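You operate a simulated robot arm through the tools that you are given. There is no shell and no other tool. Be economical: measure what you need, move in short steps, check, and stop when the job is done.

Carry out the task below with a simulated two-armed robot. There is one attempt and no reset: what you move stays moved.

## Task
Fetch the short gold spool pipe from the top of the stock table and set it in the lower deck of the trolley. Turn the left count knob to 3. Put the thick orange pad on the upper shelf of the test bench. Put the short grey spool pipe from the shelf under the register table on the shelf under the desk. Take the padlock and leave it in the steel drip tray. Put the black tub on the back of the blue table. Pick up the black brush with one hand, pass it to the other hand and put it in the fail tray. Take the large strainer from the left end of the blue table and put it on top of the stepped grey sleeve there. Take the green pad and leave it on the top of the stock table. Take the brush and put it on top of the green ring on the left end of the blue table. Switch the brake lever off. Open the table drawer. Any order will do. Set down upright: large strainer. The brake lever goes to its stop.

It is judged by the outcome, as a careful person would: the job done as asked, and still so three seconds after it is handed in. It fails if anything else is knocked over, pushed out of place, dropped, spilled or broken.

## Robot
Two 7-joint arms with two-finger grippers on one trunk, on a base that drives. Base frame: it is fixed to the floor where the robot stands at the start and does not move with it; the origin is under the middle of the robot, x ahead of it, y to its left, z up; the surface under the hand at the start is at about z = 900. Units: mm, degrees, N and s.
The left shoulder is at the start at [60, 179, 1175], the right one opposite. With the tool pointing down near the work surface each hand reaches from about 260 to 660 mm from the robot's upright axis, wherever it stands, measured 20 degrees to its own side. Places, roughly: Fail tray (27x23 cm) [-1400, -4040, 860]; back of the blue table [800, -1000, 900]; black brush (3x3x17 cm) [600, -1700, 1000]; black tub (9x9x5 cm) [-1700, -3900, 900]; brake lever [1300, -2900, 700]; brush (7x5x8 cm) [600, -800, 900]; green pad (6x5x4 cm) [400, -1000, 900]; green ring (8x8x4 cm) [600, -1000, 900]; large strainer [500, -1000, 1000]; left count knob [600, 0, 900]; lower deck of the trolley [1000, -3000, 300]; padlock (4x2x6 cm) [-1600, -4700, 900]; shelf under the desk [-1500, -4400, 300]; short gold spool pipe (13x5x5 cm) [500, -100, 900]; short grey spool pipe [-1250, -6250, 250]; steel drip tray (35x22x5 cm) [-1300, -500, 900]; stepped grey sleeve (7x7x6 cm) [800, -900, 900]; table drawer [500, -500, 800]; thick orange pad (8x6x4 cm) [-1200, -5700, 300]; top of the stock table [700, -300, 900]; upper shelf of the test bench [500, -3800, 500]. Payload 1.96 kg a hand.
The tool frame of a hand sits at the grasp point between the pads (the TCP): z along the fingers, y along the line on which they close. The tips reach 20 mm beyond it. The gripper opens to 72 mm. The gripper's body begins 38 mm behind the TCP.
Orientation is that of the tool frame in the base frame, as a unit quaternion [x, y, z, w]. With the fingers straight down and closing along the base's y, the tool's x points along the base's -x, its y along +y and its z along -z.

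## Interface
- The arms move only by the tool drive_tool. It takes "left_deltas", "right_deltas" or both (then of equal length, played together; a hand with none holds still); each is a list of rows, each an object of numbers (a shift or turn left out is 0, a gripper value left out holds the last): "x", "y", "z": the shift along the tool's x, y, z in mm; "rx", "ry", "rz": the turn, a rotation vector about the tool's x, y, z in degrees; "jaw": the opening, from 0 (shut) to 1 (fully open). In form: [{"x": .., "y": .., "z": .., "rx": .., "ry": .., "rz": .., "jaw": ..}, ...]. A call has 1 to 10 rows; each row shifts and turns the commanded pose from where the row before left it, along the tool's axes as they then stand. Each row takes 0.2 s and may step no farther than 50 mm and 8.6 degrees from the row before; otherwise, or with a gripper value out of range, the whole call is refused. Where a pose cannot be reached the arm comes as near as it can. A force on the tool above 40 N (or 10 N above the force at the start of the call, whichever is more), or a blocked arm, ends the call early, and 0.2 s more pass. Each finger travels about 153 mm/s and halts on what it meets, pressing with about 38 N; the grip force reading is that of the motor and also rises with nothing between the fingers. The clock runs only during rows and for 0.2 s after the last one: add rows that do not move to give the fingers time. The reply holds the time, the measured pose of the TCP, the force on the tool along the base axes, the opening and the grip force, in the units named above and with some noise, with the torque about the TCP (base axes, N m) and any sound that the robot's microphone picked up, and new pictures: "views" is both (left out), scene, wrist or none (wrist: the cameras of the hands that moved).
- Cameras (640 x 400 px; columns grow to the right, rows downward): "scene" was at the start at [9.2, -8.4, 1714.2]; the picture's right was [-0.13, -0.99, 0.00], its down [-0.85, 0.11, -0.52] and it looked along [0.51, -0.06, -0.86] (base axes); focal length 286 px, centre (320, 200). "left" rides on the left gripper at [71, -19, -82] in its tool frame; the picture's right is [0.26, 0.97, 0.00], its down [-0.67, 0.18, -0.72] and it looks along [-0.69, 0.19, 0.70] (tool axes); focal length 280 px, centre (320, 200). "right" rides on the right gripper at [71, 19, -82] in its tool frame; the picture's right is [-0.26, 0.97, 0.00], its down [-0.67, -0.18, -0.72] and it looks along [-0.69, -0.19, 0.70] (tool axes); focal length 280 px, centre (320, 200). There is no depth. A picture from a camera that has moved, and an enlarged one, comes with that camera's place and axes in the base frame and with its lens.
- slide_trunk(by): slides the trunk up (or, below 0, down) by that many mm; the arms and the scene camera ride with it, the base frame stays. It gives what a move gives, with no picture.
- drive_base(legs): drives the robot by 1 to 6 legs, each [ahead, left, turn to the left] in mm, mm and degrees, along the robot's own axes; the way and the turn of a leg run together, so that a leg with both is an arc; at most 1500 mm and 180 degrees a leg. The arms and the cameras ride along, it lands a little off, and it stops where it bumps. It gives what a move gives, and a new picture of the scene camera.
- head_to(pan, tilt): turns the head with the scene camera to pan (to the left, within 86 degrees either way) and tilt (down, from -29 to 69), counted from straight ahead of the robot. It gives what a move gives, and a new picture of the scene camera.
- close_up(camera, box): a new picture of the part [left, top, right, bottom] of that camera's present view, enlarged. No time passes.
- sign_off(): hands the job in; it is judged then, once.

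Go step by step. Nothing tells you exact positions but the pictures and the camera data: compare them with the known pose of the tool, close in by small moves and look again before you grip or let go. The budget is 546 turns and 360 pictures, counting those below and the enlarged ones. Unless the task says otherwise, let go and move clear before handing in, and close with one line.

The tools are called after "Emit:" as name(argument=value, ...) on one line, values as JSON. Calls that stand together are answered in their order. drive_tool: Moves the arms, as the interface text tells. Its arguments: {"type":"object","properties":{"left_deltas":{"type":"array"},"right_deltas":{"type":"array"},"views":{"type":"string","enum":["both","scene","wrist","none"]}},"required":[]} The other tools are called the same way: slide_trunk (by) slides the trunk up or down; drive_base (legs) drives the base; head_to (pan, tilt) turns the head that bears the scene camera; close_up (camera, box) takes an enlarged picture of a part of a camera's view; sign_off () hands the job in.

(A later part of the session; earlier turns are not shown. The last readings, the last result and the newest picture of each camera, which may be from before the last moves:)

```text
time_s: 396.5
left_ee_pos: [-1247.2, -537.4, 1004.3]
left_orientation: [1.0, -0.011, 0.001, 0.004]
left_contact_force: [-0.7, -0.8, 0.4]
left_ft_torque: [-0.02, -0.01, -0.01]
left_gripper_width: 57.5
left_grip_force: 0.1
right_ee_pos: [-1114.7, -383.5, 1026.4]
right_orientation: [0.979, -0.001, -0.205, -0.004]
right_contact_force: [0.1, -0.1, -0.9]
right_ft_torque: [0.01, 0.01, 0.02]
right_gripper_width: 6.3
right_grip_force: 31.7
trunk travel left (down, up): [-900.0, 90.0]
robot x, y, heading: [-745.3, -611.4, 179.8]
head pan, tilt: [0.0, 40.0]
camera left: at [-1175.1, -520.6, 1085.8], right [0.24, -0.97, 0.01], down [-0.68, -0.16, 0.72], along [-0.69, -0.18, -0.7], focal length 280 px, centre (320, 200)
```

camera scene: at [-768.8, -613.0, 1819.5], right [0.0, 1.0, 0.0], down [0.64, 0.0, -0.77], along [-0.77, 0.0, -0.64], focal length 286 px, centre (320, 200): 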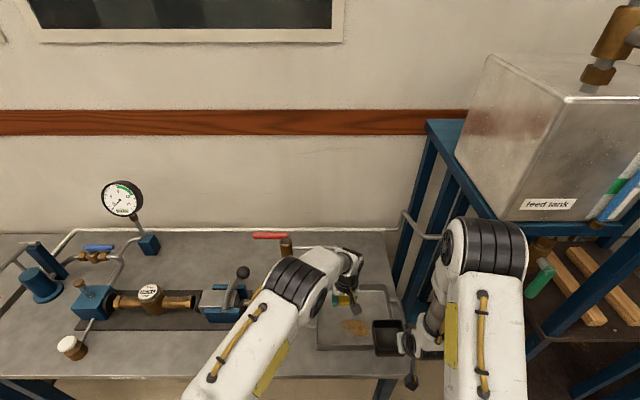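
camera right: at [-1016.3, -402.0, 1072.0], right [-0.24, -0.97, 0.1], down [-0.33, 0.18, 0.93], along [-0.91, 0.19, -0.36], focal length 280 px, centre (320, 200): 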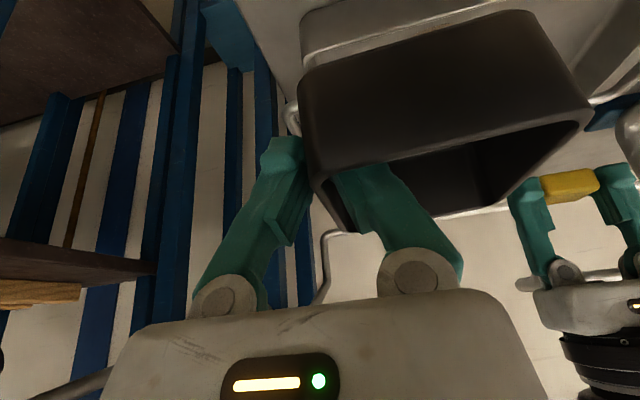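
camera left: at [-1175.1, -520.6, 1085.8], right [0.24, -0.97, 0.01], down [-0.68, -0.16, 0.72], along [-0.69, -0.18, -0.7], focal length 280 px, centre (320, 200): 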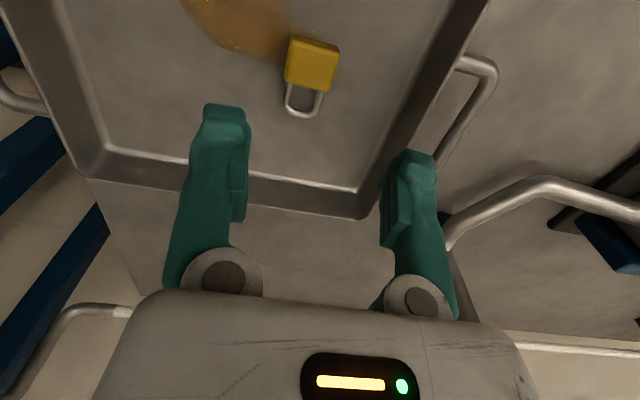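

Emit:
drive_tool(left_deltas=[{"x": 30, "y": 30, "z": -20}, {"x": 30, "y": 35}, {"x": 30, "y": 35}, {"x": 30, "y": 35}, {"y": 40}, {}], views="none")

Emit:
drive_base(legs=[[-300, 0, 0], [0, 340, 0], [0, 0, 180], [250, 0, 0]])

Emit:
head_to(pan=0, tilt=50)

```text
time_s: 397.9
left_ee_pos: [-1131.6, -715.2, 1024.8]
left_orientation: [1.0, -0.011, 0.0, 0.004]
left_contact_force: [0.0, 0.1, -0.5]
left_ft_torque: [-0.01, -0.01, -0.01]
left_gripper_width: 57.7
left_grip_force: 0.1
right_ee_pos: [-1114.5, -381.3, 1026.6]
right_orientation: [0.979, 0.0, -0.204, -0.005]
right_contact_force: [-0.3, 0.7, -0.1]
right_ft_torque: [0.03, 0.02, 0.03]
right_gripper_width: 5.9
right_grip_force: 31.9
trunk travel left (down, up): [-900.0, 90.0]
robot x, y, heading: [-748.4, -618.6, 180.0]
head pan, tilt: [0.0, 40.0]
```

```text
time_s: 410.5
left_ee_pos: [187.4, -846.1, 1026.5]
left_orientation: [0.007, 1.0, 0.005, 0.001]
left_contact_force: [0.2, -1.1, -0.2]
left_ft_torque: [0.0, -0.02, 0.02]
left_gripper_width: 57.6
left_grip_force: 0.1
right_ee_pos: [171.3, -1181.8, 1027.6]
right_orientation: [-0.003, 0.979, -0.005, 0.205]
right_contact_force: [0.6, 0.4, -0.9]
right_ft_torque: [-0.01, 0.0, -0.02]
right_gripper_width: 5.9
right_grip_force: 32.2
trunk travel left (down, up): [-900.0, 90.0]
robot x, y, heading: [-196.8, -949.9, 0.1]
head pan, tilt: [0.0, 40.0]
camera scene: at [-171.7, -951.9, 1819.5], right [0.0, -1.0, 0.0], down [-0.64, 0.0, -0.77], along [0.77, 0.0, -0.64], focal length 286 px, centre (320, 200)
```

scene: 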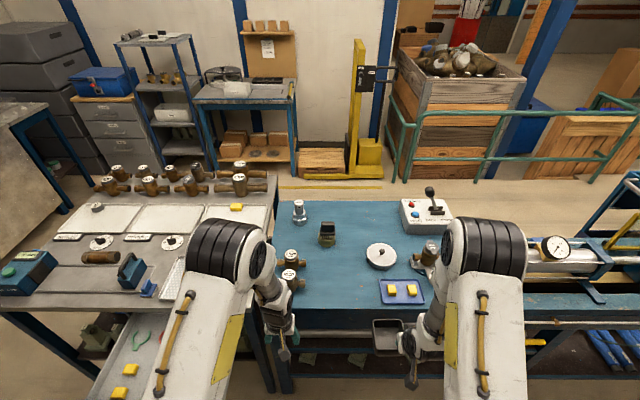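

```text
time_s: 411.3
left_ee_pos: [188.3, -846.8, 1025.0]
left_orientation: [0.009, 1.0, 0.004, 0.0]
left_contact_force: [-0.1, 0.5, 0.6]
left_ft_torque: [0.03, -0.01, 0.01]
left_gripper_width: 57.6
left_grip_force: 0.1
right_ee_pos: [173.6, -1181.7, 1026.4]
right_orientation: [-0.004, 0.979, -0.004, 0.204]
right_contact_force: [-0.2, 0.5, 0.1]
right_ft_torque: [-0.03, -0.01, -0.02]
right_gripper_width: 6.1
right_grip_force: 31.9
trunk travel left (down, up): [-900.0, 90.0]
robot x, y, heading: [-197.1, -953.9, 0.2]
head pan, tilt: [0.0, 50.0]
camera scene: at [-176.9, -951.9, 1805.3], right [0.0, -1.0, 0.0], down [-0.77, 0.0, -0.64], along [0.64, 0.0, -0.77], focal length 286 px, centre (320, 200)
```

scene: 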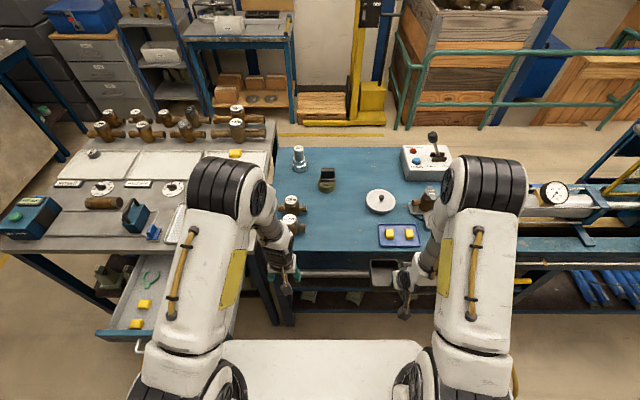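

Emit:
drive_tool(left_deltas=[{"z": -40, "x": 20}, {"z": -40, "x": 20}, {"z": -20}, {}], right_deltas=[{"x": -18, "z": -41}, {"x": -18, "z": -41}, {"x": -10, "z": -23}, {}], views="none")

Emit:
drive_base(legs=[[305, 0, 0]])

Emit:
drive_tool(right_deltas=[{"x": -40, "z": 18}, {"x": -40, "z": 18}, {"x": -40, "z": 18}, {"x": -40, "z": 18}, {"x": -40, "z": 18}, {}], views="both")

```text
time_s: 412.3
left_ee_pos: [146.5, -848.1, 1125.2]
left_orientation: [0.008, 1.0, 0.005, -0.001]
left_contact_force: [-0.3, -0.1, 0.9]
left_ft_torque: [-0.03, 0.0, -0.01]
left_gripper_width: 57.7
left_grip_force: 0.1
right_ee_pos: [174.6, -1180.7, 1141.7]
right_orientation: [-0.004, 0.979, -0.004, 0.204]
right_contact_force: [0.3, -0.4, -1.0]
right_ft_torque: [-0.01, 0.0, 0.0]
right_gripper_width: 5.8
right_grip_force: 31.4
trunk travel left (down, up): [-900.0, 90.0]
robot x, y, heading: [-199.5, -952.9, 0.3]
head pan, tilt: [0.0, 50.0]
```

```text
time_s: 414.4
left_ee_pos: [454.4, -845.6, 1124.9]
left_orientation: [0.008, 1.0, 0.004, 0.001]
left_contact_force: [-0.1, 1.3, -0.5]
left_ft_torque: [0.0, -0.01, 0.01]
left_gripper_width: 57.4
left_grip_force: 0.1
right_ee_pos: [482.3, -1179.4, 1141.4]
right_orientation: [-0.004, 0.979, -0.004, 0.205]
right_contact_force: [-0.3, -0.2, -0.8]
right_ft_torque: [-0.05, 0.02, 0.0]
right_gripper_width: 5.9
right_grip_force: 32.1
trunk travel left (down, up): [-900.0, 90.0]
robot x, y, heading: [111.7, -952.9, 0.1]
head pan, tilt: [0.0, 50.0]
camera scene: at [128.4, -950.3, 1805.3], right [0.01, -1.0, 0.0], down [-0.77, 0.0, -0.64], along [0.64, 0.0, -0.77], focal length 286 px, centre (320, 200)
```

scene: 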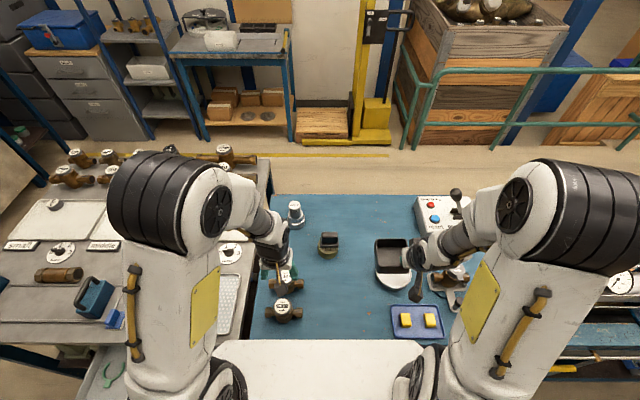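

```text
time_s: 415.8
left_ee_pos: [455.5, -844.9, 1125.1]
left_orientation: [0.008, 1.0, 0.004, 0.0]
left_contact_force: [0.4, 0.9, -0.3]
left_ft_torque: [0.03, 0.02, -0.01]
left_gripper_width: 57.6
left_grip_force: 0.0
right_ee_pos: [702.3, -1177.8, 1140.4]
right_orientation: [-0.003, 0.979, -0.005, 0.204]
right_contact_force: [1.0, -0.2, -0.4]
right_ft_torque: [0.01, 0.0, -0.04]
right_gripper_width: 6.0
right_grip_force: 32.3
trunk travel left (down, up): [-900.0, 90.0]
robot x, y, heading: [111.0, -949.5, 0.5]
head pan, tilt: [0.0, 50.0]
camera scene: at [130.0, -950.3, 1805.3], right [0.01, -1.0, 0.0], down [-0.77, 0.0, -0.64], along [0.64, 0.0, -0.77], focal length 286 px, centre (320, 200)
camera right: at [604.5, -1159.1, 1185.3], right [0.24, 0.97, 0.1], down [0.33, -0.17, 0.93], along [0.91, -0.19, -0.36], focal length 280 px, centre (320, 200)
```

scene: 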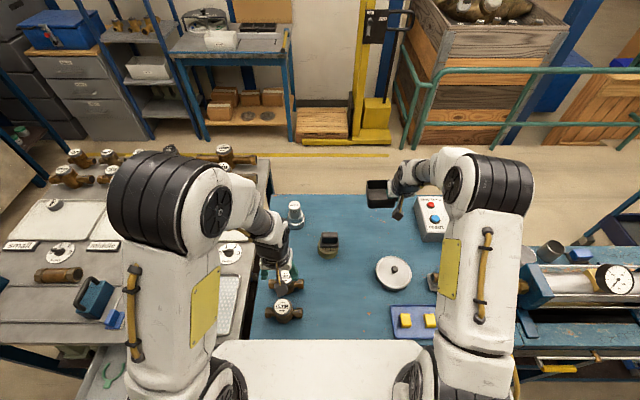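
right: 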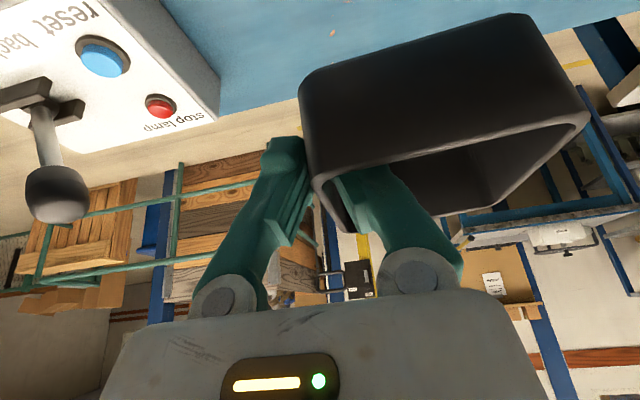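

Emit:
drive_tool(right_deltas=[{"y": 36}, {}], views="none")

Emit:
slide_trunk(by=-80)

Emit:
drive_tool(right_deltas=[{"x": -33, "z": 15}, {"x": -33, "z": 15}, {"x": -23, "z": 10}, {"x": 10, "z": 23}, {"x": 10, "z": 23}, {}], views="both")

```text
time_s: 416.4
left_ee_pos: [454.9, -845.6, 1125.5]
left_orientation: [0.008, 1.0, 0.004, 0.0]
left_contact_force: [-1.0, -0.8, -0.7]
left_ft_torque: [-0.01, 0.01, -0.02]
left_gripper_width: 57.6
left_grip_force: 0.1
right_ee_pos: [701.9, -1141.4, 1139.4]
right_orientation: [-0.004, 0.979, -0.004, 0.205]
right_contact_force: [0.0, 0.5, -0.3]
right_ft_torque: [0.0, 0.0, -0.02]
right_gripper_width: 6.3
right_grip_force: 31.5
trunk travel left (down, up): [-900.0, 90.0]
robot x, y, heading: [109.4, -949.6, 0.1]
head pan, tilt: [0.0, 50.0]
```

```text
time_s: 417.5
left_ee_pos: [455.5, -845.9, 1045.1]
left_orientation: [0.007, 1.0, 0.005, 0.0]
left_contact_force: [-0.3, -0.2, -0.8]
left_ft_torque: [0.0, -0.01, -0.02]
left_gripper_width: 57.8
left_grip_force: 0.0
right_ee_pos: [702.9, -1140.5, 1060.3]
right_orientation: [-0.003, 0.979, -0.003, 0.205]
right_contact_force: [-0.1, 0.4, -0.3]
right_ft_torque: [0.0, 0.02, 0.0]
right_gripper_width: 6.1
right_grip_force: 31.4
trunk travel left (down, up): [-820.0, 170.0]
robot x, y, heading: [113.3, -950.2, 0.5]
head pan, tilt: [0.0, 50.0]
```

```text
time_s: 418.9
left_ee_pos: [455.9, -845.6, 1045.0]
left_orientation: [0.007, 1.0, 0.004, -0.001]
left_contact_force: [-0.5, 0.0, -0.7]
left_ft_torque: [-0.02, -0.03, 0.01]
left_gripper_width: 57.8
left_grip_force: 0.0
right_ee_pos: [798.9, -1140.9, 1008.0]
right_orientation: [-0.003, 0.979, -0.004, 0.205]
right_contact_force: [-0.3, 0.6, -0.3]
right_ft_torque: [-0.05, 0.0, 0.02]
right_gripper_width: 5.9
right_grip_force: 32.3
trunk travel left (down, up): [-820.0, 170.0]
robot x, y, heading: [111.5, -953.6, 0.2]
head pan, tilt: [0.0, 50.0]
camera scene: at [130.5, -950.1, 1725.3], right [0.01, -1.0, 0.0], down [-0.77, 0.0, -0.64], along [0.64, 0.0, -0.77], focal length 286 px, centre (320, 200)
camera right: at [701.9, -1122.1, 1053.8], right [0.24, 0.97, 0.1], down [0.33, -0.17, 0.93], along [0.91, -0.19, -0.36], focal length 280 px, centre (320, 200)
```

scene: 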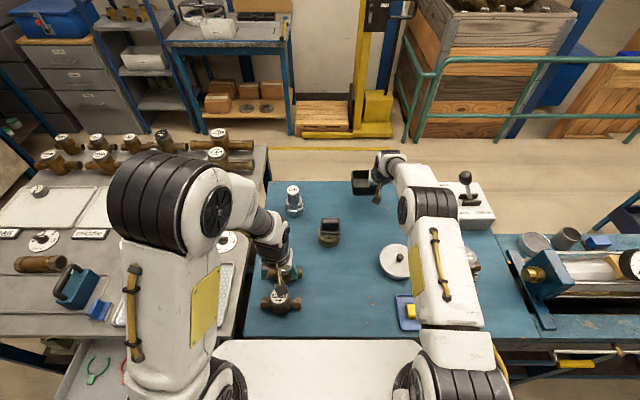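
right: 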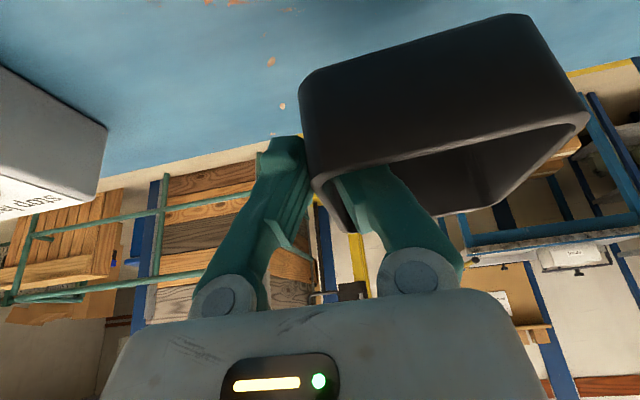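

Emit:
drive_tool(right_deltas=[{"x": 12.2, "z": 27.4}, {"x": 12.2, "z": 27.4}, {"x": 2, "z": 4.6}, {"x": 1.2, "z": 2.7}, {"x": 1.2, "z": 2.7}, {"x": 1.2, "z": 2.7}, {}], views="wrist")

```text
time_s: 420.5
left_ee_pos: [453.8, -844.9, 1045.4]
left_orientation: [0.008, 1.0, 0.003, 0.001]
left_contact_force: [0.8, 0.0, 0.3]
left_ft_torque: [0.01, -0.02, -0.01]
left_gripper_width: 57.7
left_grip_force: 0.1
right_ee_pos: [800.4, -1141.1, 936.2]
right_orientation: [-0.003, 0.978, -0.004, 0.208]
right_contact_force: [3.6, -1.9, 15.7]
right_ft_torque: [-0.03, -0.01, 0.0]
right_gripper_width: 6.1
right_grip_force: 31.9
trunk travel left (down, up): [-820.0, 170.0]
robot x, y, heading: [113.3, -952.7, 0.2]
head pan, tilt: [0.0, 50.0]
camera right: at [701.8, -1122.9, 981.4], right [0.23, 0.97, 0.1], down [0.33, -0.17, 0.93], along [0.92, -0.19, -0.36], focal length 280 px, centre (320, 200)
```

right: 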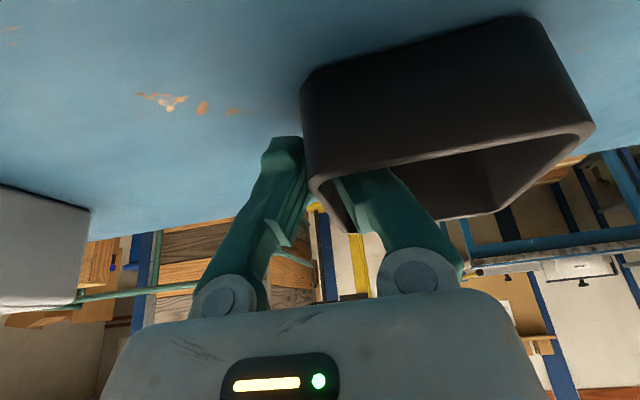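

Tub is on the table. I open and pull out upwards, then look.

Emit:
drive_tool(right_deltas=[{"x": -0.4, "z": -0.9, "jaw": 0.45}, {}, {"z": -20}, {"z": -40}, {"z": -40}, {"x": 30, "z": -20}, {}], views="both")

```text
time_s: 422.1
left_ee_pos: [456.9, -845.3, 1045.8]
left_orientation: [0.009, 1.0, 0.004, 0.0]
left_contact_force: [-0.4, 0.8, -0.2]
left_ft_torque: [-0.01, 0.03, 0.05]
left_gripper_width: 57.6
left_grip_force: 0.0
right_ee_pos: [724.3, -1142.0, 1032.7]
right_orientation: [-0.003, 0.979, -0.004, 0.205]
right_contact_force: [-0.3, 0.0, 0.0]
right_ft_torque: [0.0, 0.02, 0.01]
right_gripper_width: 32.1
right_grip_force: 0.0
trunk travel left (down, up): [-820.0, 170.0]
robot x, y, heading: [112.0, -949.4, 0.2]
head pan, tilt: [0.0, 50.0]
camera scene: at [131.5, -950.3, 1725.3], right [0.01, -1.0, 0.0], down [-0.77, 0.0, -0.64], along [0.64, 0.0, -0.77], focal length 286 px, centre (320, 200)
camera right: at [626.7, -1122.9, 1078.0], right [0.24, 0.97, 0.1], down [0.33, -0.17, 0.93], along [0.91, -0.19, -0.36], focal length 280 px, centre (320, 200)
```

scene: 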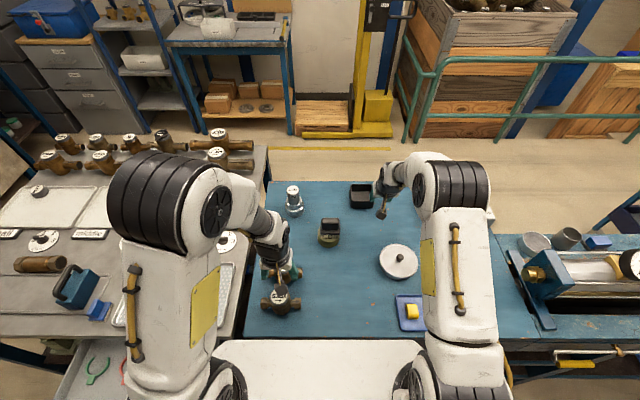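
right: 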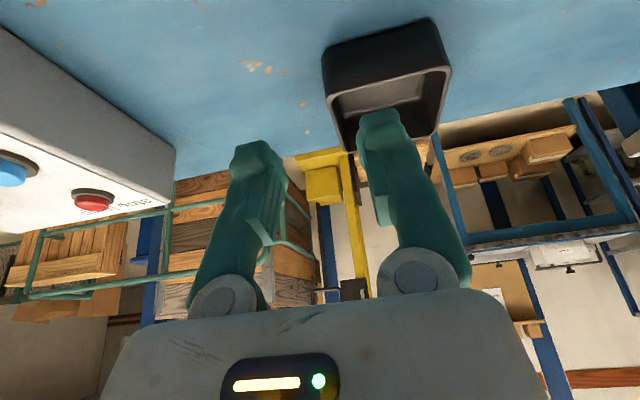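

Emit:
drive_tool(right_deltas=[{"x": 30, "z": -25}, {"x": 35, "z": -15}, {"x": 40, "z": -18}, {"x": 40, "z": -18}, {"x": 40, "z": -18}, {"ry": 8, "jaw": 1}, {"ry": 8}, {"ry": 8}, {}], views="none")

Emit:
head_to(pan=-60, tilt=20)

Emit:
close_up(camera="scene", box=[0, 60, 320, 260])

Emit:
head_to(pan=-30, tilt=20)

```text
time_s: 424.1
left_ee_pos: [456.6, -845.8, 1045.3]
left_orientation: [0.008, 1.0, 0.005, 0.0]
left_contact_force: [0.6, -0.4, 0.1]
left_ft_torque: [0.0, -0.03, -0.01]
left_gripper_width: 57.4
left_grip_force: 0.1
right_ee_pos: [517.4, -1142.4, 1045.0]
right_orientation: [-0.003, 1.0, -0.004, -0.003]
right_contact_force: [0.4, -0.1, 0.1]
right_ft_torque: [0.01, 0.03, -0.01]
right_gripper_width: 71.8
right_grip_force: 0.0
trunk travel left (down, up): [-820.0, 170.0]
robot x, y, heading: [112.4, -950.8, 0.6]
head pan, tilt: [0.0, 50.0]
```

```text
time_s: 425.4
left_ee_pos: [457.0, -845.6, 1045.3]
left_orientation: [0.008, 1.0, 0.004, 0.0]
left_contact_force: [-0.8, 0.1, 0.1]
left_ft_torque: [0.0, -0.01, 0.01]
left_gripper_width: 57.8
left_grip_force: 0.0
right_ee_pos: [517.4, -1142.1, 1045.1]
right_orientation: [-0.003, 1.0, -0.005, -0.004]
right_contact_force: [-0.6, -0.3, -0.8]
right_ft_torque: [-0.01, 0.01, -0.03]
right_gripper_width: 72.1
right_grip_force: 0.0
trunk travel left (down, up): [-820.0, 170.0]
robot x, y, heading: [109.6, -949.9, 0.4]
head pan, tilt: [-60.0, 20.0]
camera scene: at [100.8, -1031.0, 1770.8], right [-0.86, -0.51, 0.0], down [-0.17, 0.3, -0.94], along [0.47, -0.81, -0.34], focal length 286 px, centre (320, 200)
```

scene: 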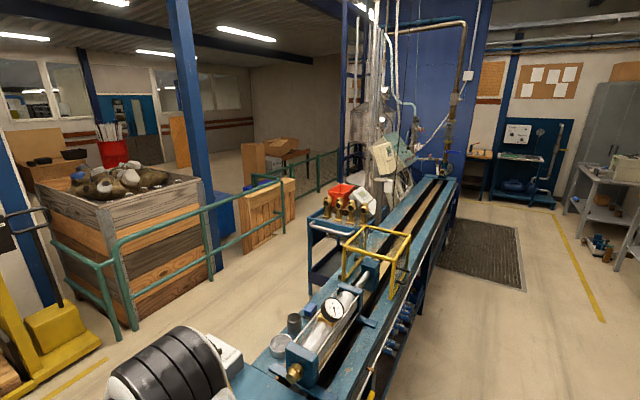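

```text
2.00 times, centred on (160, 160) of scene
camera zoom: at [100.8, -1031.0, 1770.8], right [-0.86, -0.51, 0.0], down [-0.17, 0.3, -0.94], along [0.47, -0.81, -0.34], focal length 572 px, centre (640, 280)
```

zoom: 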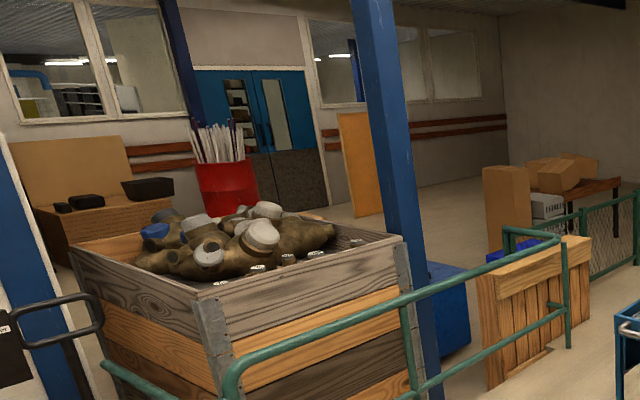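

```text
time_s: 426.4
left_ee_pos: [456.4, -845.2, 1044.4]
left_orientation: [0.008, 1.0, 0.004, 0.0]
left_contact_force: [-0.1, -0.7, 0.7]
left_ft_torque: [0.02, -0.02, 0.02]
left_gripper_width: 57.8
left_grip_force: 0.0
right_ee_pos: [517.0, -1142.8, 1045.6]
right_orientation: [-0.004, 1.0, -0.004, -0.004]
right_contact_force: [-0.3, 0.5, 0.3]
right_ft_torque: [0.01, 0.0, 0.02]
right_gripper_width: 72.1
right_grip_force: 0.0
trunk travel left (down, up): [-820.0, 170.0]
robot x, y, heading: [112.4, -953.5, 0.2]
head pan, tilt: [-30.0, 20.0]
camera scene: at [134.5, -996.9, 1770.9], right [-0.5, -0.87, 0.0], down [-0.3, 0.17, -0.94], along [0.82, -0.47, -0.34], focal length 286 px, centre (320, 200)
```

scene: 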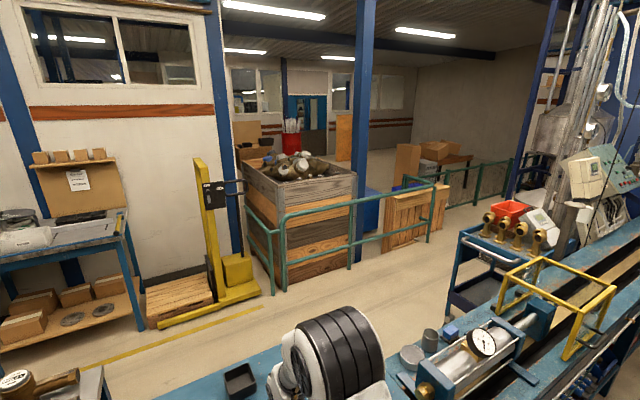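

Emit:
drive_base(legs=[[-700, 0, 0], [0, 1090, 0], [600, 0, 0]])

Emit:
head_to(pan=-10, tilt=55)

```text
time_s: 438.4
left_ee_pos: [357.8, 239.7, 1045.1]
left_orientation: [0.013, 1.0, 0.004, 0.001]
left_contact_force: [-0.1, 0.5, 0.1]
left_ft_torque: [0.01, 0.01, 0.0]
left_gripper_width: 57.4
left_grip_force: 0.1
right_ee_pos: [417.5, -59.3, 1045.1]
right_orientation: [0.003, 1.0, -0.005, -0.003]
right_contact_force: [-0.6, -0.5, -0.6]
right_ft_torque: [-0.03, 0.03, 0.0]
right_gripper_width: 71.9
right_grip_force: 0.0
trunk travel left (down, up): [-820.0, 170.0]
robot x, y, heading: [15.4, 138.2, -0.0]
head pan, tilt: [-30.0, 20.0]
camera scene: at [35.0, 90.9, 1770.9], right [-0.5, -0.86, 0.0], down [-0.3, 0.17, -0.94], along [0.81, -0.47, -0.34], focal length 286 px, centre (320, 200)
```

scene: 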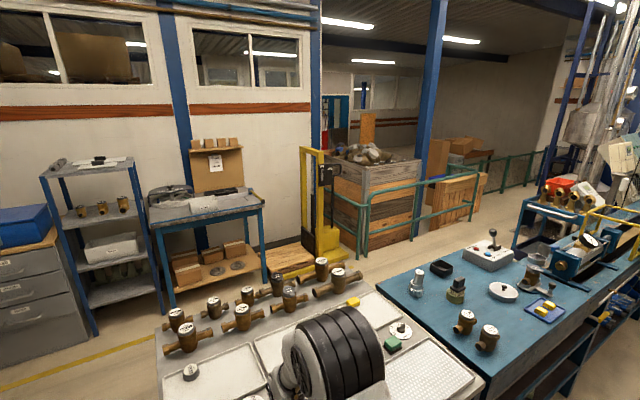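

```text
time_s: 439.4
left_ee_pos: [359.0, 239.2, 1043.9]
left_orientation: [0.012, 1.0, 0.005, 0.0]
left_contact_force: [0.6, 0.3, -0.6]
left_ft_torque: [-0.01, 0.04, 0.02]
left_gripper_width: 57.4
left_grip_force: 0.1
right_ee_pos: [415.5, -57.3, 1044.7]
right_orientation: [0.003, 1.0, -0.004, -0.004]
right_contact_force: [0.0, -0.5, -0.4]
right_ft_torque: [0.01, 0.02, 0.0]
right_gripper_width: 72.1
right_grip_force: 0.0
trunk travel left (down, up): [-820.0, 170.0]
robot x, y, heading: [10.2, 142.4, -0.4]
head pan, tilt: [-10.0, 55.0]
camera scene: at [25.7, 124.9, 1718.8], right [-0.18, -0.98, 0.0], down [-0.81, 0.15, -0.57], along [0.57, -0.1, -0.82], focal length 286 px, centre (320, 200)
```

scene: 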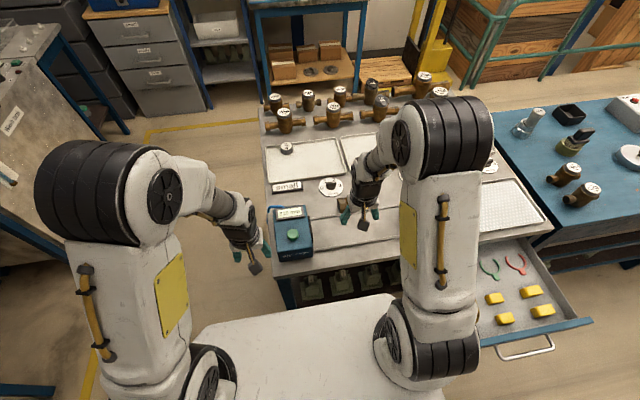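

Emit:
drive_tool(right_deltas=[{"x": -40, "y": -12}, {"x": -40, "y": -12}, {"x": -40, "y": -12}, {"rz": -8.6}, {"rz": -8.6}, {"rz": -8.6}, {"rz": -8.6}, {"rz": -8.6}, {"rz": -8.6}, {"rz": -8.6}], views="none")

Emit:
drive_tool(right_deltas=[{"rz": -8.6}, {"rz": -8.6}, {"rz": -8.6}, {"rz": -4.2}, {"z": 30}, {}], views="wrist")

```text
time_s: 441.6
left_ee_pos: [359.3, 239.2, 1044.7]
left_orientation: [0.012, 1.0, 0.005, -0.001]
left_contact_force: [-0.8, -0.4, 0.0]
left_ft_torque: [0.0, 0.0, 0.0]
left_gripper_width: 57.5
left_grip_force: 0.2
right_ee_pos: [537.5, -94.7, 1044.4]
right_orientation: [-0.5, 0.866, -0.001, -0.004]
right_contact_force: [0.5, 0.4, 0.0]
right_ft_torque: [0.03, 0.01, 0.01]
right_gripper_width: 72.2
right_grip_force: 0.0
trunk travel left (down, up): [-820.0, 170.0]
robot x, y, heading: [13.2, 136.4, -0.0]
head pan, tilt: [-10.0, 55.0]
```

```text
time_s: 443.0
left_ee_pos: [358.5, 239.4, 1045.5]
left_orientation: [0.012, 1.0, 0.005, 0.0]
left_contact_force: [0.0, -0.6, -0.2]
left_ft_torque: [0.03, -0.03, -0.02]
left_gripper_width: 57.5
left_grip_force: 0.1
right_ee_pos: [535.8, -94.6, 1013.5]
right_orientation: [-0.707, 0.708, -0.001, -0.006]
right_contact_force: [0.6, -0.3, 0.5]
right_ft_torque: [0.03, 0.02, -0.02]
right_gripper_width: 71.9
right_grip_force: 0.1
trunk travel left (down, up): [-820.0, 170.0]
robot x, y, heading: [12.0, 135.5, -0.2]
head pan, tilt: [-10.0, 55.0]
camera right: at [516.9, -165.3, 1095.7], right [-0.96, 0.26, 0.0], down [0.19, 0.68, 0.71], along [0.18, 0.68, -0.71], focal length 280 px, centre (320, 200)
```

right: 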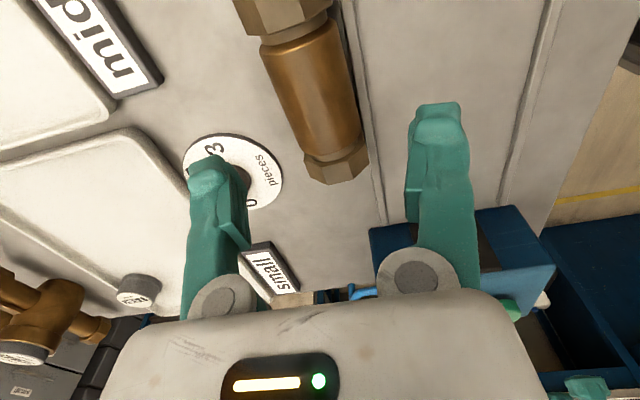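

Emit:
drive_tool(right_deltas=[{"x": 5, "y": -3, "z": 25}, {"z": 25}, {}], views="wrist")

```text
time_s: 443.8
left_ee_pos: [358.5, 240.5, 1045.4]
left_orientation: [0.012, 1.0, 0.005, 0.001]
left_contact_force: [-0.1, 0.6, 0.8]
left_ft_torque: [0.04, -0.01, 0.02]
left_gripper_width: 57.5
left_grip_force: 0.0
right_ee_pos: [539.0, -99.7, 964.6]
right_orientation: [0.707, -0.707, 0.0, 0.005]
right_contact_force: [0.0, -0.3, 0.1]
right_ft_torque: [0.02, -0.01, 0.01]
right_gripper_width: 72.1
right_grip_force: 0.0
trunk travel left (down, up): [-820.0, 170.0]
robot x, y, heading: [13.5, 135.0, 0.0]
head pan, tilt: [-10.0, 55.0]
camera right: at [519.8, -170.7, 1045.7], right [-0.96, 0.26, 0.0], down [0.19, 0.68, 0.71], along [0.18, 0.68, -0.71], focal length 280 px, centre (320, 200)
```

right: 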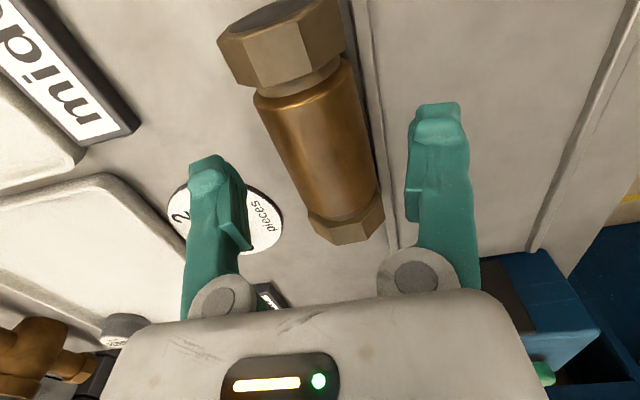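

Emit:
drive_tool(right_deltas=[{"z": 20, "x": 3}, {"z": 17}, {"jaw": 0}, {}, {}, {"z": -20}, {"z": -45}, {"z": -45}, {}], views="wrist")

```text
time_s: 445.8
left_ee_pos: [358.3, 238.8, 1044.3]
left_orientation: [0.012, 1.0, 0.004, -0.001]
left_contact_force: [0.6, 0.5, -0.9]
left_ft_torque: [0.01, 0.0, 0.0]
left_gripper_width: 57.7
left_grip_force: 0.2
right_ee_pos: [541.1, -104.4, 1036.3]
right_orientation: [-0.707, 0.707, -0.001, -0.006]
right_contact_force: [-0.2, -0.9, -4.8]
right_ft_torque: [-0.04, 0.02, 0.01]
right_gripper_width: 45.1
right_grip_force: 37.8
trunk travel left (down, up): [-820.0, 170.0]
robot x, y, heading: [12.9, 134.8, -0.4]
head pan, tilt: [-10.0, 55.0]
camera right: at [522.3, -174.6, 1118.2], right [-0.96, 0.26, 0.01], down [0.19, 0.68, 0.71], along [0.18, 0.68, -0.71], focal length 280 px, centre (320, 200)
```

right: 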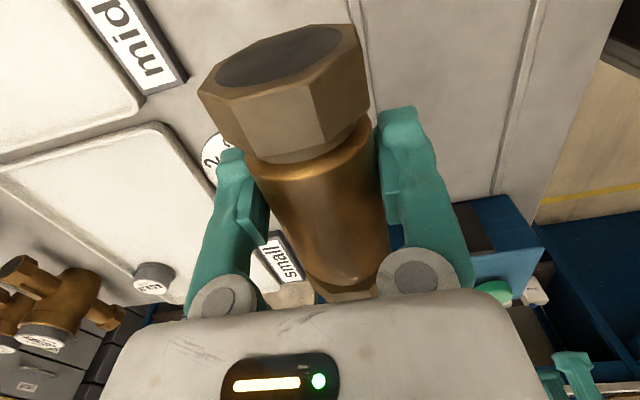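

Emit:
drive_tool(right_deltas=[{"y": 40}, {"y": 40}, {"y": 40}, {"y": 30}, {}], views="none")

Emit:
drive_base(legs=[[-230, 0, 0], [0, 515, 0], [1400, 0, 0], [450, 0, 0], [0, 0, -90], [1400, 0, 0]])

Emit:
head_to(pan=0, tilt=25)

```text
time_s: 447.0
left_ee_pos: [359.3, 238.5, 1044.5]
left_orientation: [0.013, 1.0, 0.004, -0.001]
left_contact_force: [-0.4, 0.3, 0.7]
left_ft_torque: [0.02, 0.01, -0.02]
left_gripper_width: 57.7
left_grip_force: 0.1
right_ee_pos: [390.5, -103.2, 1038.1]
right_orientation: [-0.706, 0.708, -0.001, -0.006]
right_contact_force: [0.9, 0.1, -4.4]
right_ft_torque: [-0.08, 0.02, 0.03]
right_gripper_width: 45.2
right_grip_force: 37.9
trunk travel left (down, up): [-820.0, 170.0]
robot x, y, heading: [12.2, 137.5, -0.3]
head pan, tilt: [-10.0, 55.0]
```

```text
time_s: 470.7
left_ee_pos: [1727.1, -1115.0, 1045.7]
left_orientation: [0.717, 0.697, 0.003, 0.003]
left_contact_force: [0.6, 0.1, -0.3]
left_ft_torque: [0.0, 0.0, -0.01]
left_gripper_width: 57.6
left_grip_force: 0.0
right_ee_pos: [1384.0, -1145.8, 1037.6]
right_orientation: [0.003, 1.0, 0.004, -0.005]
right_contact_force: [-0.5, 0.0, -4.4]
right_ft_torque: [0.0, 0.05, 0.01]
right_gripper_width: 45.0
right_grip_force: 38.2
trunk travel left (down, up): [-820.0, 170.0]
robot x, y, heading: [1628.2, -769.8, -90.4]
head pan, tilt: [-10.0, 55.0]
camera scene: at [1615.5, -781.0, 1718.8], right [-0.98, 0.18, 0.0], down [0.15, 0.81, -0.57], along [-0.1, -0.56, -0.82], focal length 286 px, centre (320, 200)
```

scene: 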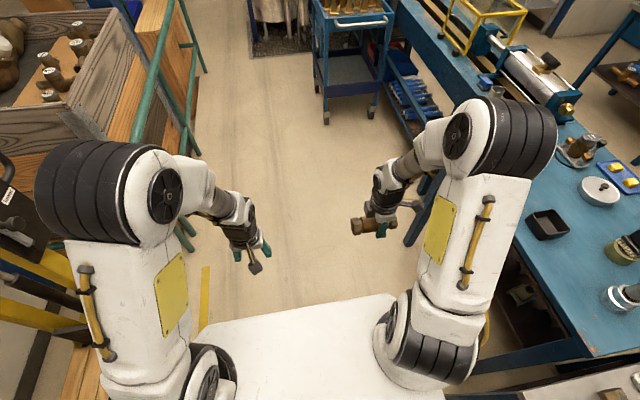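

```text
time_s: 471.6
left_ee_pos: [1728.2, -1115.5, 1045.2]
left_orientation: [0.717, 0.697, 0.003, 0.003]
left_contact_force: [0.1, 1.3, -0.1]
left_ft_torque: [0.02, 0.01, 0.01]
left_gripper_width: 57.6
left_grip_force: 0.0
right_ee_pos: [1384.1, -1144.7, 1038.5]
right_orientation: [0.003, 1.0, 0.003, -0.005]
right_contact_force: [-0.1, 0.3, -3.6]
right_ft_torque: [-0.01, 0.05, -0.01]
right_gripper_width: 45.1
right_grip_force: 38.2
trunk travel left (down, up): [-820.0, 170.0]
robot x, y, heading: [1622.0, -773.1, -90.6]
head pan, tilt: [0.0, 25.0]
camera scene: at [1627.8, -802.2, 1762.7], right [-1.0, 0.01, 0.0], down [0.0, 0.42, -0.91], along [-0.01, -0.91, -0.42], focal length 286 px, centre (320, 200)
```

scene: 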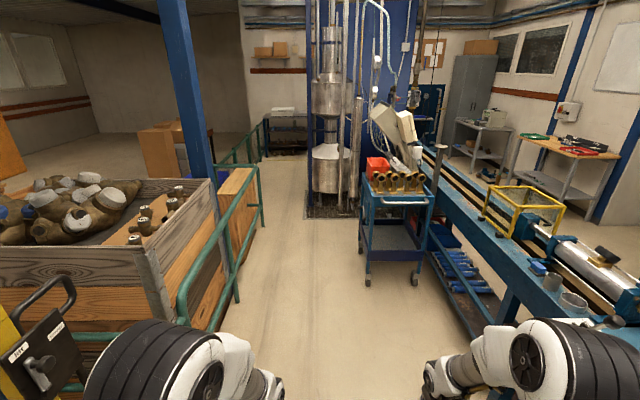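

Emit:
close_up(camera="scene", box=[335, 140, 455, 300])

Emit:
close_up(camera="scene", box=[345, 180, 405, 230])

```text
2.50 times, centred on (395, 220) of scene
camera zoom: at [1627.8, -802.2, 1762.7], right [-1.0, 0.01, 0.0], down [0.0, 0.42, -0.91], along [-0.01, -0.91, -0.42], focal length 716 px, centre (132, 150)
```

zoom: 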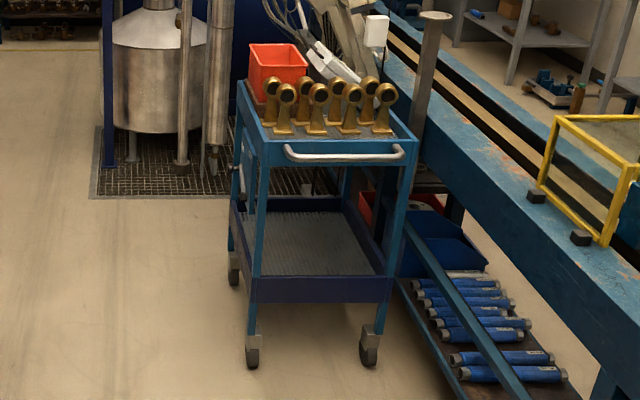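

```text
8.00 times, centred on (375, 205) of scene
camera zoom: at [1627.8, -802.2, 1762.7], right [-1.0, 0.01, 0.0], down [0.0, 0.42, -0.91], along [-0.01, -0.91, -0.42], focal length 2290 px, centre (-120, 160)
```

zoom: 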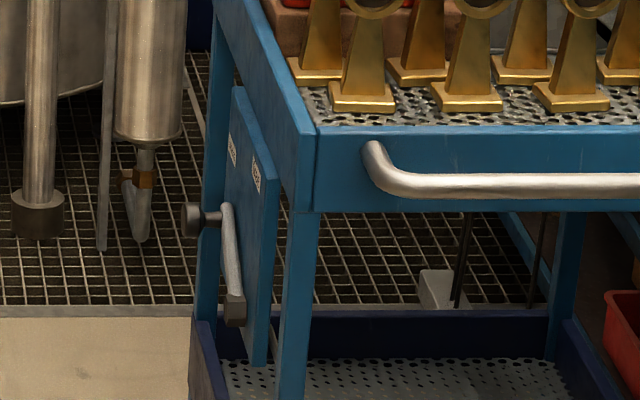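

Emit:
drive_base(legs=[[1450, 0, 0.5], [0, -440, 0]])

Emit:
head_to(pan=0, tilt=50)

```text
time_s: 481.1
left_ee_pos: [1291.5, -2554.2, 1044.8]
left_orientation: [0.71, 0.704, 0.003, 0.003]
left_contact_force: [-0.5, -0.2, -0.7]
left_ft_torque: [-0.01, 0.0, -0.02]
left_gripper_width: 57.5
left_grip_force: 0.0
right_ee_pos: [949.1, -2590.2, 1038.3]
right_orientation: [-0.008, 1.0, 0.004, -0.004]
right_contact_force: [-0.1, 0.6, -3.9]
right_ft_torque: [0.02, 0.05, -0.02]
right_gripper_width: 44.7
right_grip_force: 38.4
trunk travel left (down, up): [-820.0, 170.0]
robot x, y, heading: [1185.2, -2211.9, -89.2]
head pan, tilt: [0.0, 25.0]
camera scene: at [1187.2, -2242.5, 1762.8], right [-1.0, -0.01, 0.0], down [-0.01, 0.42, -0.91], along [0.01, -0.91, -0.42], focal length 286 px, centre (320, 200)
```

scene: 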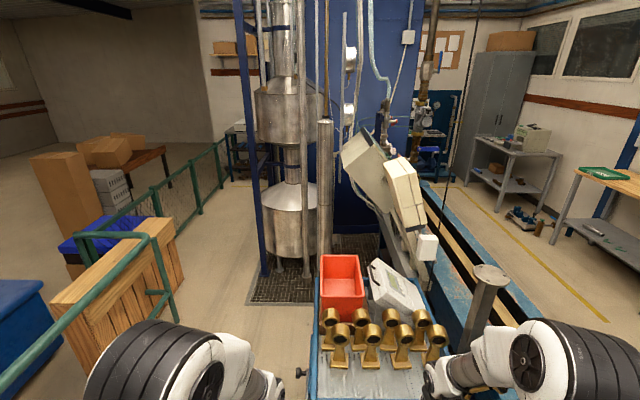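

```text
time_s: 482.0
left_ee_pos: [1292.3, -2555.0, 1045.0]
left_orientation: [0.711, 0.704, 0.002, 0.003]
left_contact_force: [-0.1, -0.5, 0.2]
left_ft_torque: [0.02, -0.04, -0.01]
left_gripper_width: 57.8
left_grip_force: 0.2
right_ee_pos: [951.2, -2590.8, 1038.2]
right_orientation: [-0.008, 1.0, 0.004, -0.005]
right_contact_force: [-0.2, 0.1, -4.5]
right_ft_torque: [-0.01, 0.05, -0.02]
right_gripper_width: 45.1
right_grip_force: 37.7
trunk travel left (down, up): [-820.0, 170.0]
robot x, y, heading: [1184.9, -2209.7, -89.0]
head pan, tilt: [0.0, 50.0]
camera scene: at [1186.5, -2227.5, 1725.3], right [-1.0, -0.01, 0.0], down [-0.01, 0.77, -0.64], along [0.01, -0.64, -0.77], focal length 286 px, centre (320, 200)
```

scene: 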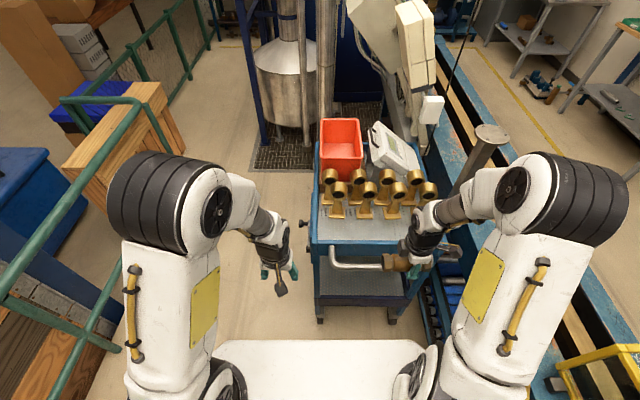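

Emit:
drive_base(legs=[[-150, 0, -1]])

Emit:
slide_trunk(by=-400)

Emit:
slide_trunk(by=-220)

Emit:
head_to(pan=0, tilt=35)

Emit:
close_up(camera="scene", box=[240, 100, 480, 280])

```text
time_s: 483.3
left_ee_pos: [1284.5, -2409.0, 1044.4]
left_orientation: [0.716, 0.698, 0.004, 0.002]
left_contact_force: [0.1, 0.2, 0.2]
left_ft_torque: [0.02, 0.02, 0.0]
left_gripper_width: 57.7
left_grip_force: 0.0
right_ee_pos: [942.2, -2439.2, 1036.9]
right_orientation: [0.002, 1.0, 0.004, -0.005]
right_contact_force: [0.2, -1.1, -4.6]
right_ft_torque: [0.01, 0.04, 0.0]
right_gripper_width: 45.0
right_grip_force: 37.9
trunk travel left (down, up): [-820.0, 170.0]
robot x, y, heading: [1184.1, -2062.6, -90.4]
head pan, tilt: [0.0, 50.0]
camera scene: at [1185.6, -2081.1, 1725.2], right [-1.0, 0.01, 0.0], down [0.01, 0.77, -0.64], along [0.0, -0.64, -0.77], focal length 286 px, centre (320, 200)
```

scene: 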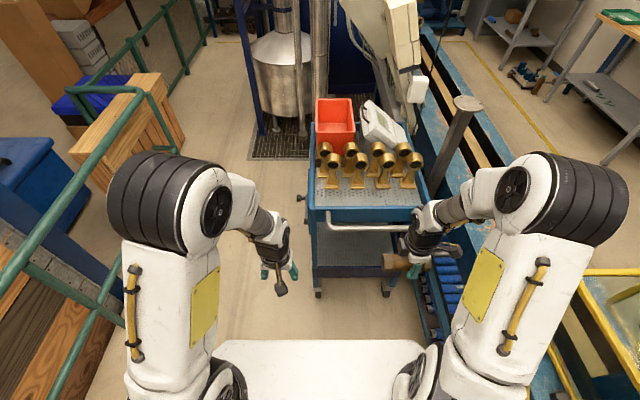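

```text
time_s: 487.2
left_ee_pos: [1284.8, -2406.6, 644.6]
left_orientation: [0.717, 0.697, 0.003, 0.004]
left_contact_force: [-0.4, 0.9, 0.4]
left_ft_torque: [0.03, -0.03, 0.02]
left_gripper_width: 57.6
left_grip_force: 0.1
right_ee_pos: [942.3, -2436.6, 637.7]
right_orientation: [0.003, 1.0, 0.004, -0.005]
right_contact_force: [-0.8, 0.1, -4.5]
right_ft_torque: [-0.01, 0.05, 0.0]
right_gripper_width: 44.8
right_grip_force: 38.1
trunk travel left (down, up): [-420.0, 570.0]
robot x, y, heading: [1185.5, -2064.7, -90.7]
head pan, tilt: [0.0, 50.0]
```

```text
time_s: 489.5
left_ee_pos: [1285.1, -2405.9, 425.1]
left_orientation: [0.717, 0.697, 0.003, 0.004]
left_contact_force: [0.7, 0.1, 0.0]
left_ft_torque: [-0.03, -0.02, 0.04]
left_gripper_width: 57.5
left_grip_force: 0.1
right_ee_pos: [941.9, -2437.0, 417.7]
right_orientation: [0.003, 1.0, 0.004, -0.004]
right_contact_force: [0.7, 0.6, -4.2]
right_ft_torque: [0.01, 0.03, 0.0]
right_gripper_width: 44.8
right_grip_force: 37.5
trunk travel left (down, up): [-200.0, 790.0]
robot x, y, heading: [1181.5, -2061.4, -90.4]
head pan, tilt: [0.0, 50.0]
```

```text
time_s: 490.3
left_ee_pos: [1286.1, -2405.6, 426.3]
left_orientation: [0.717, 0.697, 0.002, 0.003]
left_contact_force: [0.2, 0.2, 0.3]
left_ft_torque: [0.03, 0.0, -0.04]
left_gripper_width: 57.7
left_grip_force: 0.0
right_ee_pos: [942.4, -2436.3, 418.0]
right_orientation: [0.003, 1.0, 0.003, -0.005]
right_contact_force: [0.2, 0.4, -4.5]
right_ft_torque: [-0.01, 0.07, -0.03]
right_gripper_width: 45.0
right_grip_force: 37.9
trunk travel left (down, up): [-200.0, 790.0]
robot x, y, heading: [1188.0, -2060.1, -90.4]
head pan, tilt: [0.0, 35.0]
camera scene: at [1185.7, -2089.4, 1126.9], right [-1.0, 0.01, 0.0], down [0.0, 0.57, -0.82], along [-0.01, -0.82, -0.57], focal length 286 px, centre (320, 200)
```

scene: 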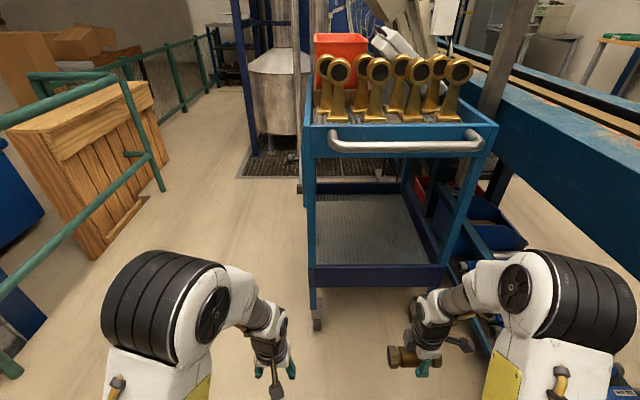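

```text
2.22 times, centred on (360, 190) of scene
camera zoom: at [1185.7, -2089.4, 1126.9], right [-1.0, 0.01, 0.0], down [0.0, 0.57, -0.82], along [-0.01, -0.82, -0.57], focal length 636 px, centre (231, 222)
```

zoom: 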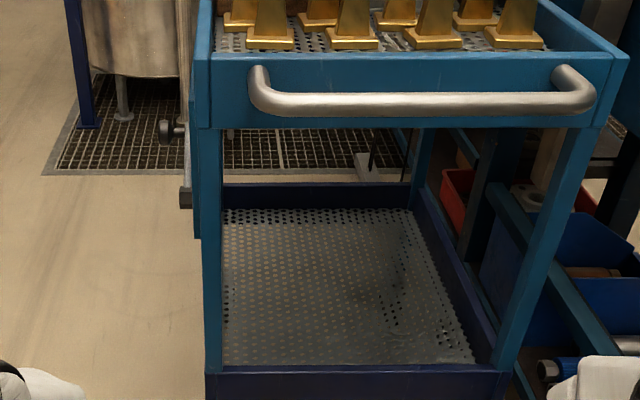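

Emit:
drive_tool(left_deltas=[{"x": 40, "y": 20}, {"x": 40, "y": 20}, {"y": 20}, {}, {}, {}, {}, {}], right_deltas=[{"rx": 7}, {"rx": 7}, {"rx": 6}, {"z": -45}, {"z": -45}, {"z": -45}, {"z": -45}, {}], views="none")

Emit:
slide_trunk(by=-150)

Emit:
drive_tool(right_deltas=[{}], views="both")

```text
time_s: 492.1
left_ee_pos: [1339.6, -2353.9, 423.8]
left_orientation: [0.717, 0.697, 0.003, 0.003]
left_contact_force: [0.2, 0.0, 0.1]
left_ft_torque: [-0.02, -0.04, 0.02]
left_gripper_width: 57.6
left_grip_force: 0.0
left hand out of reach, approached as far as the arm can: row 2
right_ee_pos: [936.3, -2397.2, 553.3]
right_orientation: [0.002, 0.985, -0.171, -0.005]
right_contact_force: [0.3, -1.1, -4.7]
right_ft_torque: [0.01, 0.03, 0.0]
right_gripper_width: 45.0
right_grip_force: 38.5
right hand out of reach, approached as far as the arm can: row 5, 6, 7
trunk travel left (down, up): [-200.0, 790.0]
robot x, y, heading: [1183.6, -2062.1, -90.4]
head pan, tilt: [0.0, 35.0]
```

```text
time_s: 493.8
left_ee_pos: [1338.8, -2354.7, 272.0]
left_orientation: [0.717, 0.697, 0.003, 0.003]
left_contact_force: [-0.5, 0.3, -0.5]
left_ft_torque: [0.02, -0.02, -0.02]
left_gripper_width: 57.4
left_grip_force: 0.1
right_ee_pos: [935.9, -2397.4, 404.4]
right_orientation: [0.001, 0.986, -0.169, -0.004]
right_contact_force: [-0.6, -0.6, -4.0]
right_ft_torque: [0.03, 0.03, -0.01]
right_gripper_width: 44.9
right_grip_force: 37.6
trunk travel left (down, up): [-50.0, 940.0]
robot x, y, heading: [1187.0, -2063.5, -90.5]
head pan, tilt: [0.0, 35.0]
```

```text
time_s: 494.2
left_ee_pos: [1340.2, -2354.9, 271.9]
left_orientation: [0.717, 0.697, 0.003, 0.002]
left_contact_force: [-0.2, 0.1, 0.0]
left_ft_torque: [0.0, 0.01, 0.02]
left_gripper_width: 57.5
left_grip_force: 0.1
right_ee_pos: [936.1, -2397.0, 403.4]
right_orientation: [0.001, 0.986, -0.169, -0.005]
right_contact_force: [0.6, 0.0, -4.4]
right_ft_torque: [0.01, 0.09, 0.01]
right_gripper_width: 45.0
right_grip_force: 38.2
trunk travel left (down, up): [-50.0, 940.0]
robot x, y, heading: [1183.9, -2062.2, -90.2]
head pan, tilt: [0.0, 35.0]
camera scene: at [1185.7, -2089.3, 977.0], right [-1.0, 0.01, 0.0], down [0.0, 0.57, -0.82], along [-0.01, -0.82, -0.57], focal length 286 px, centre (320, 200)
camera right: at [866.8, -2351.8, 473.9], right [0.26, 0.91, -0.33], down [0.68, 0.06, 0.73], along [0.68, -0.41, -0.6], focal length 280 px, centre (320, 200)
```

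scene: 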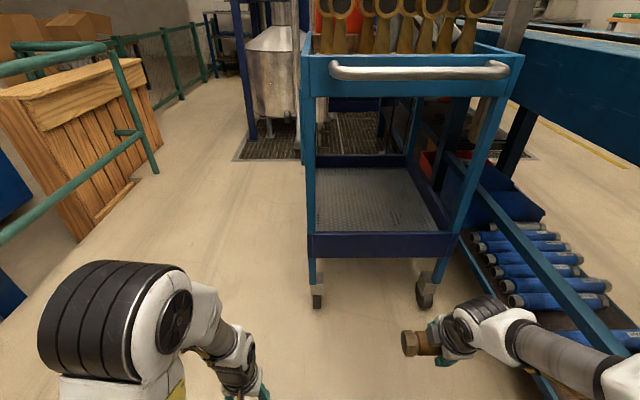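
right: 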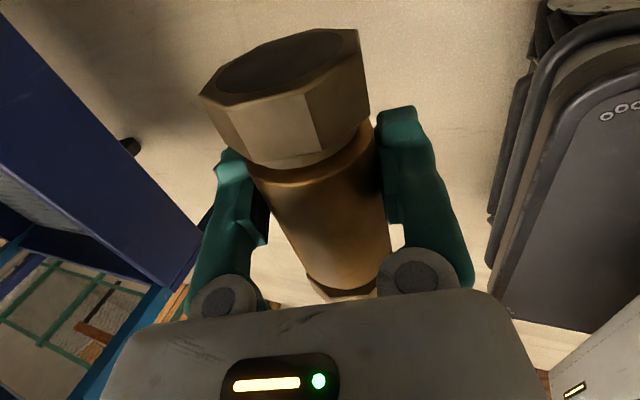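

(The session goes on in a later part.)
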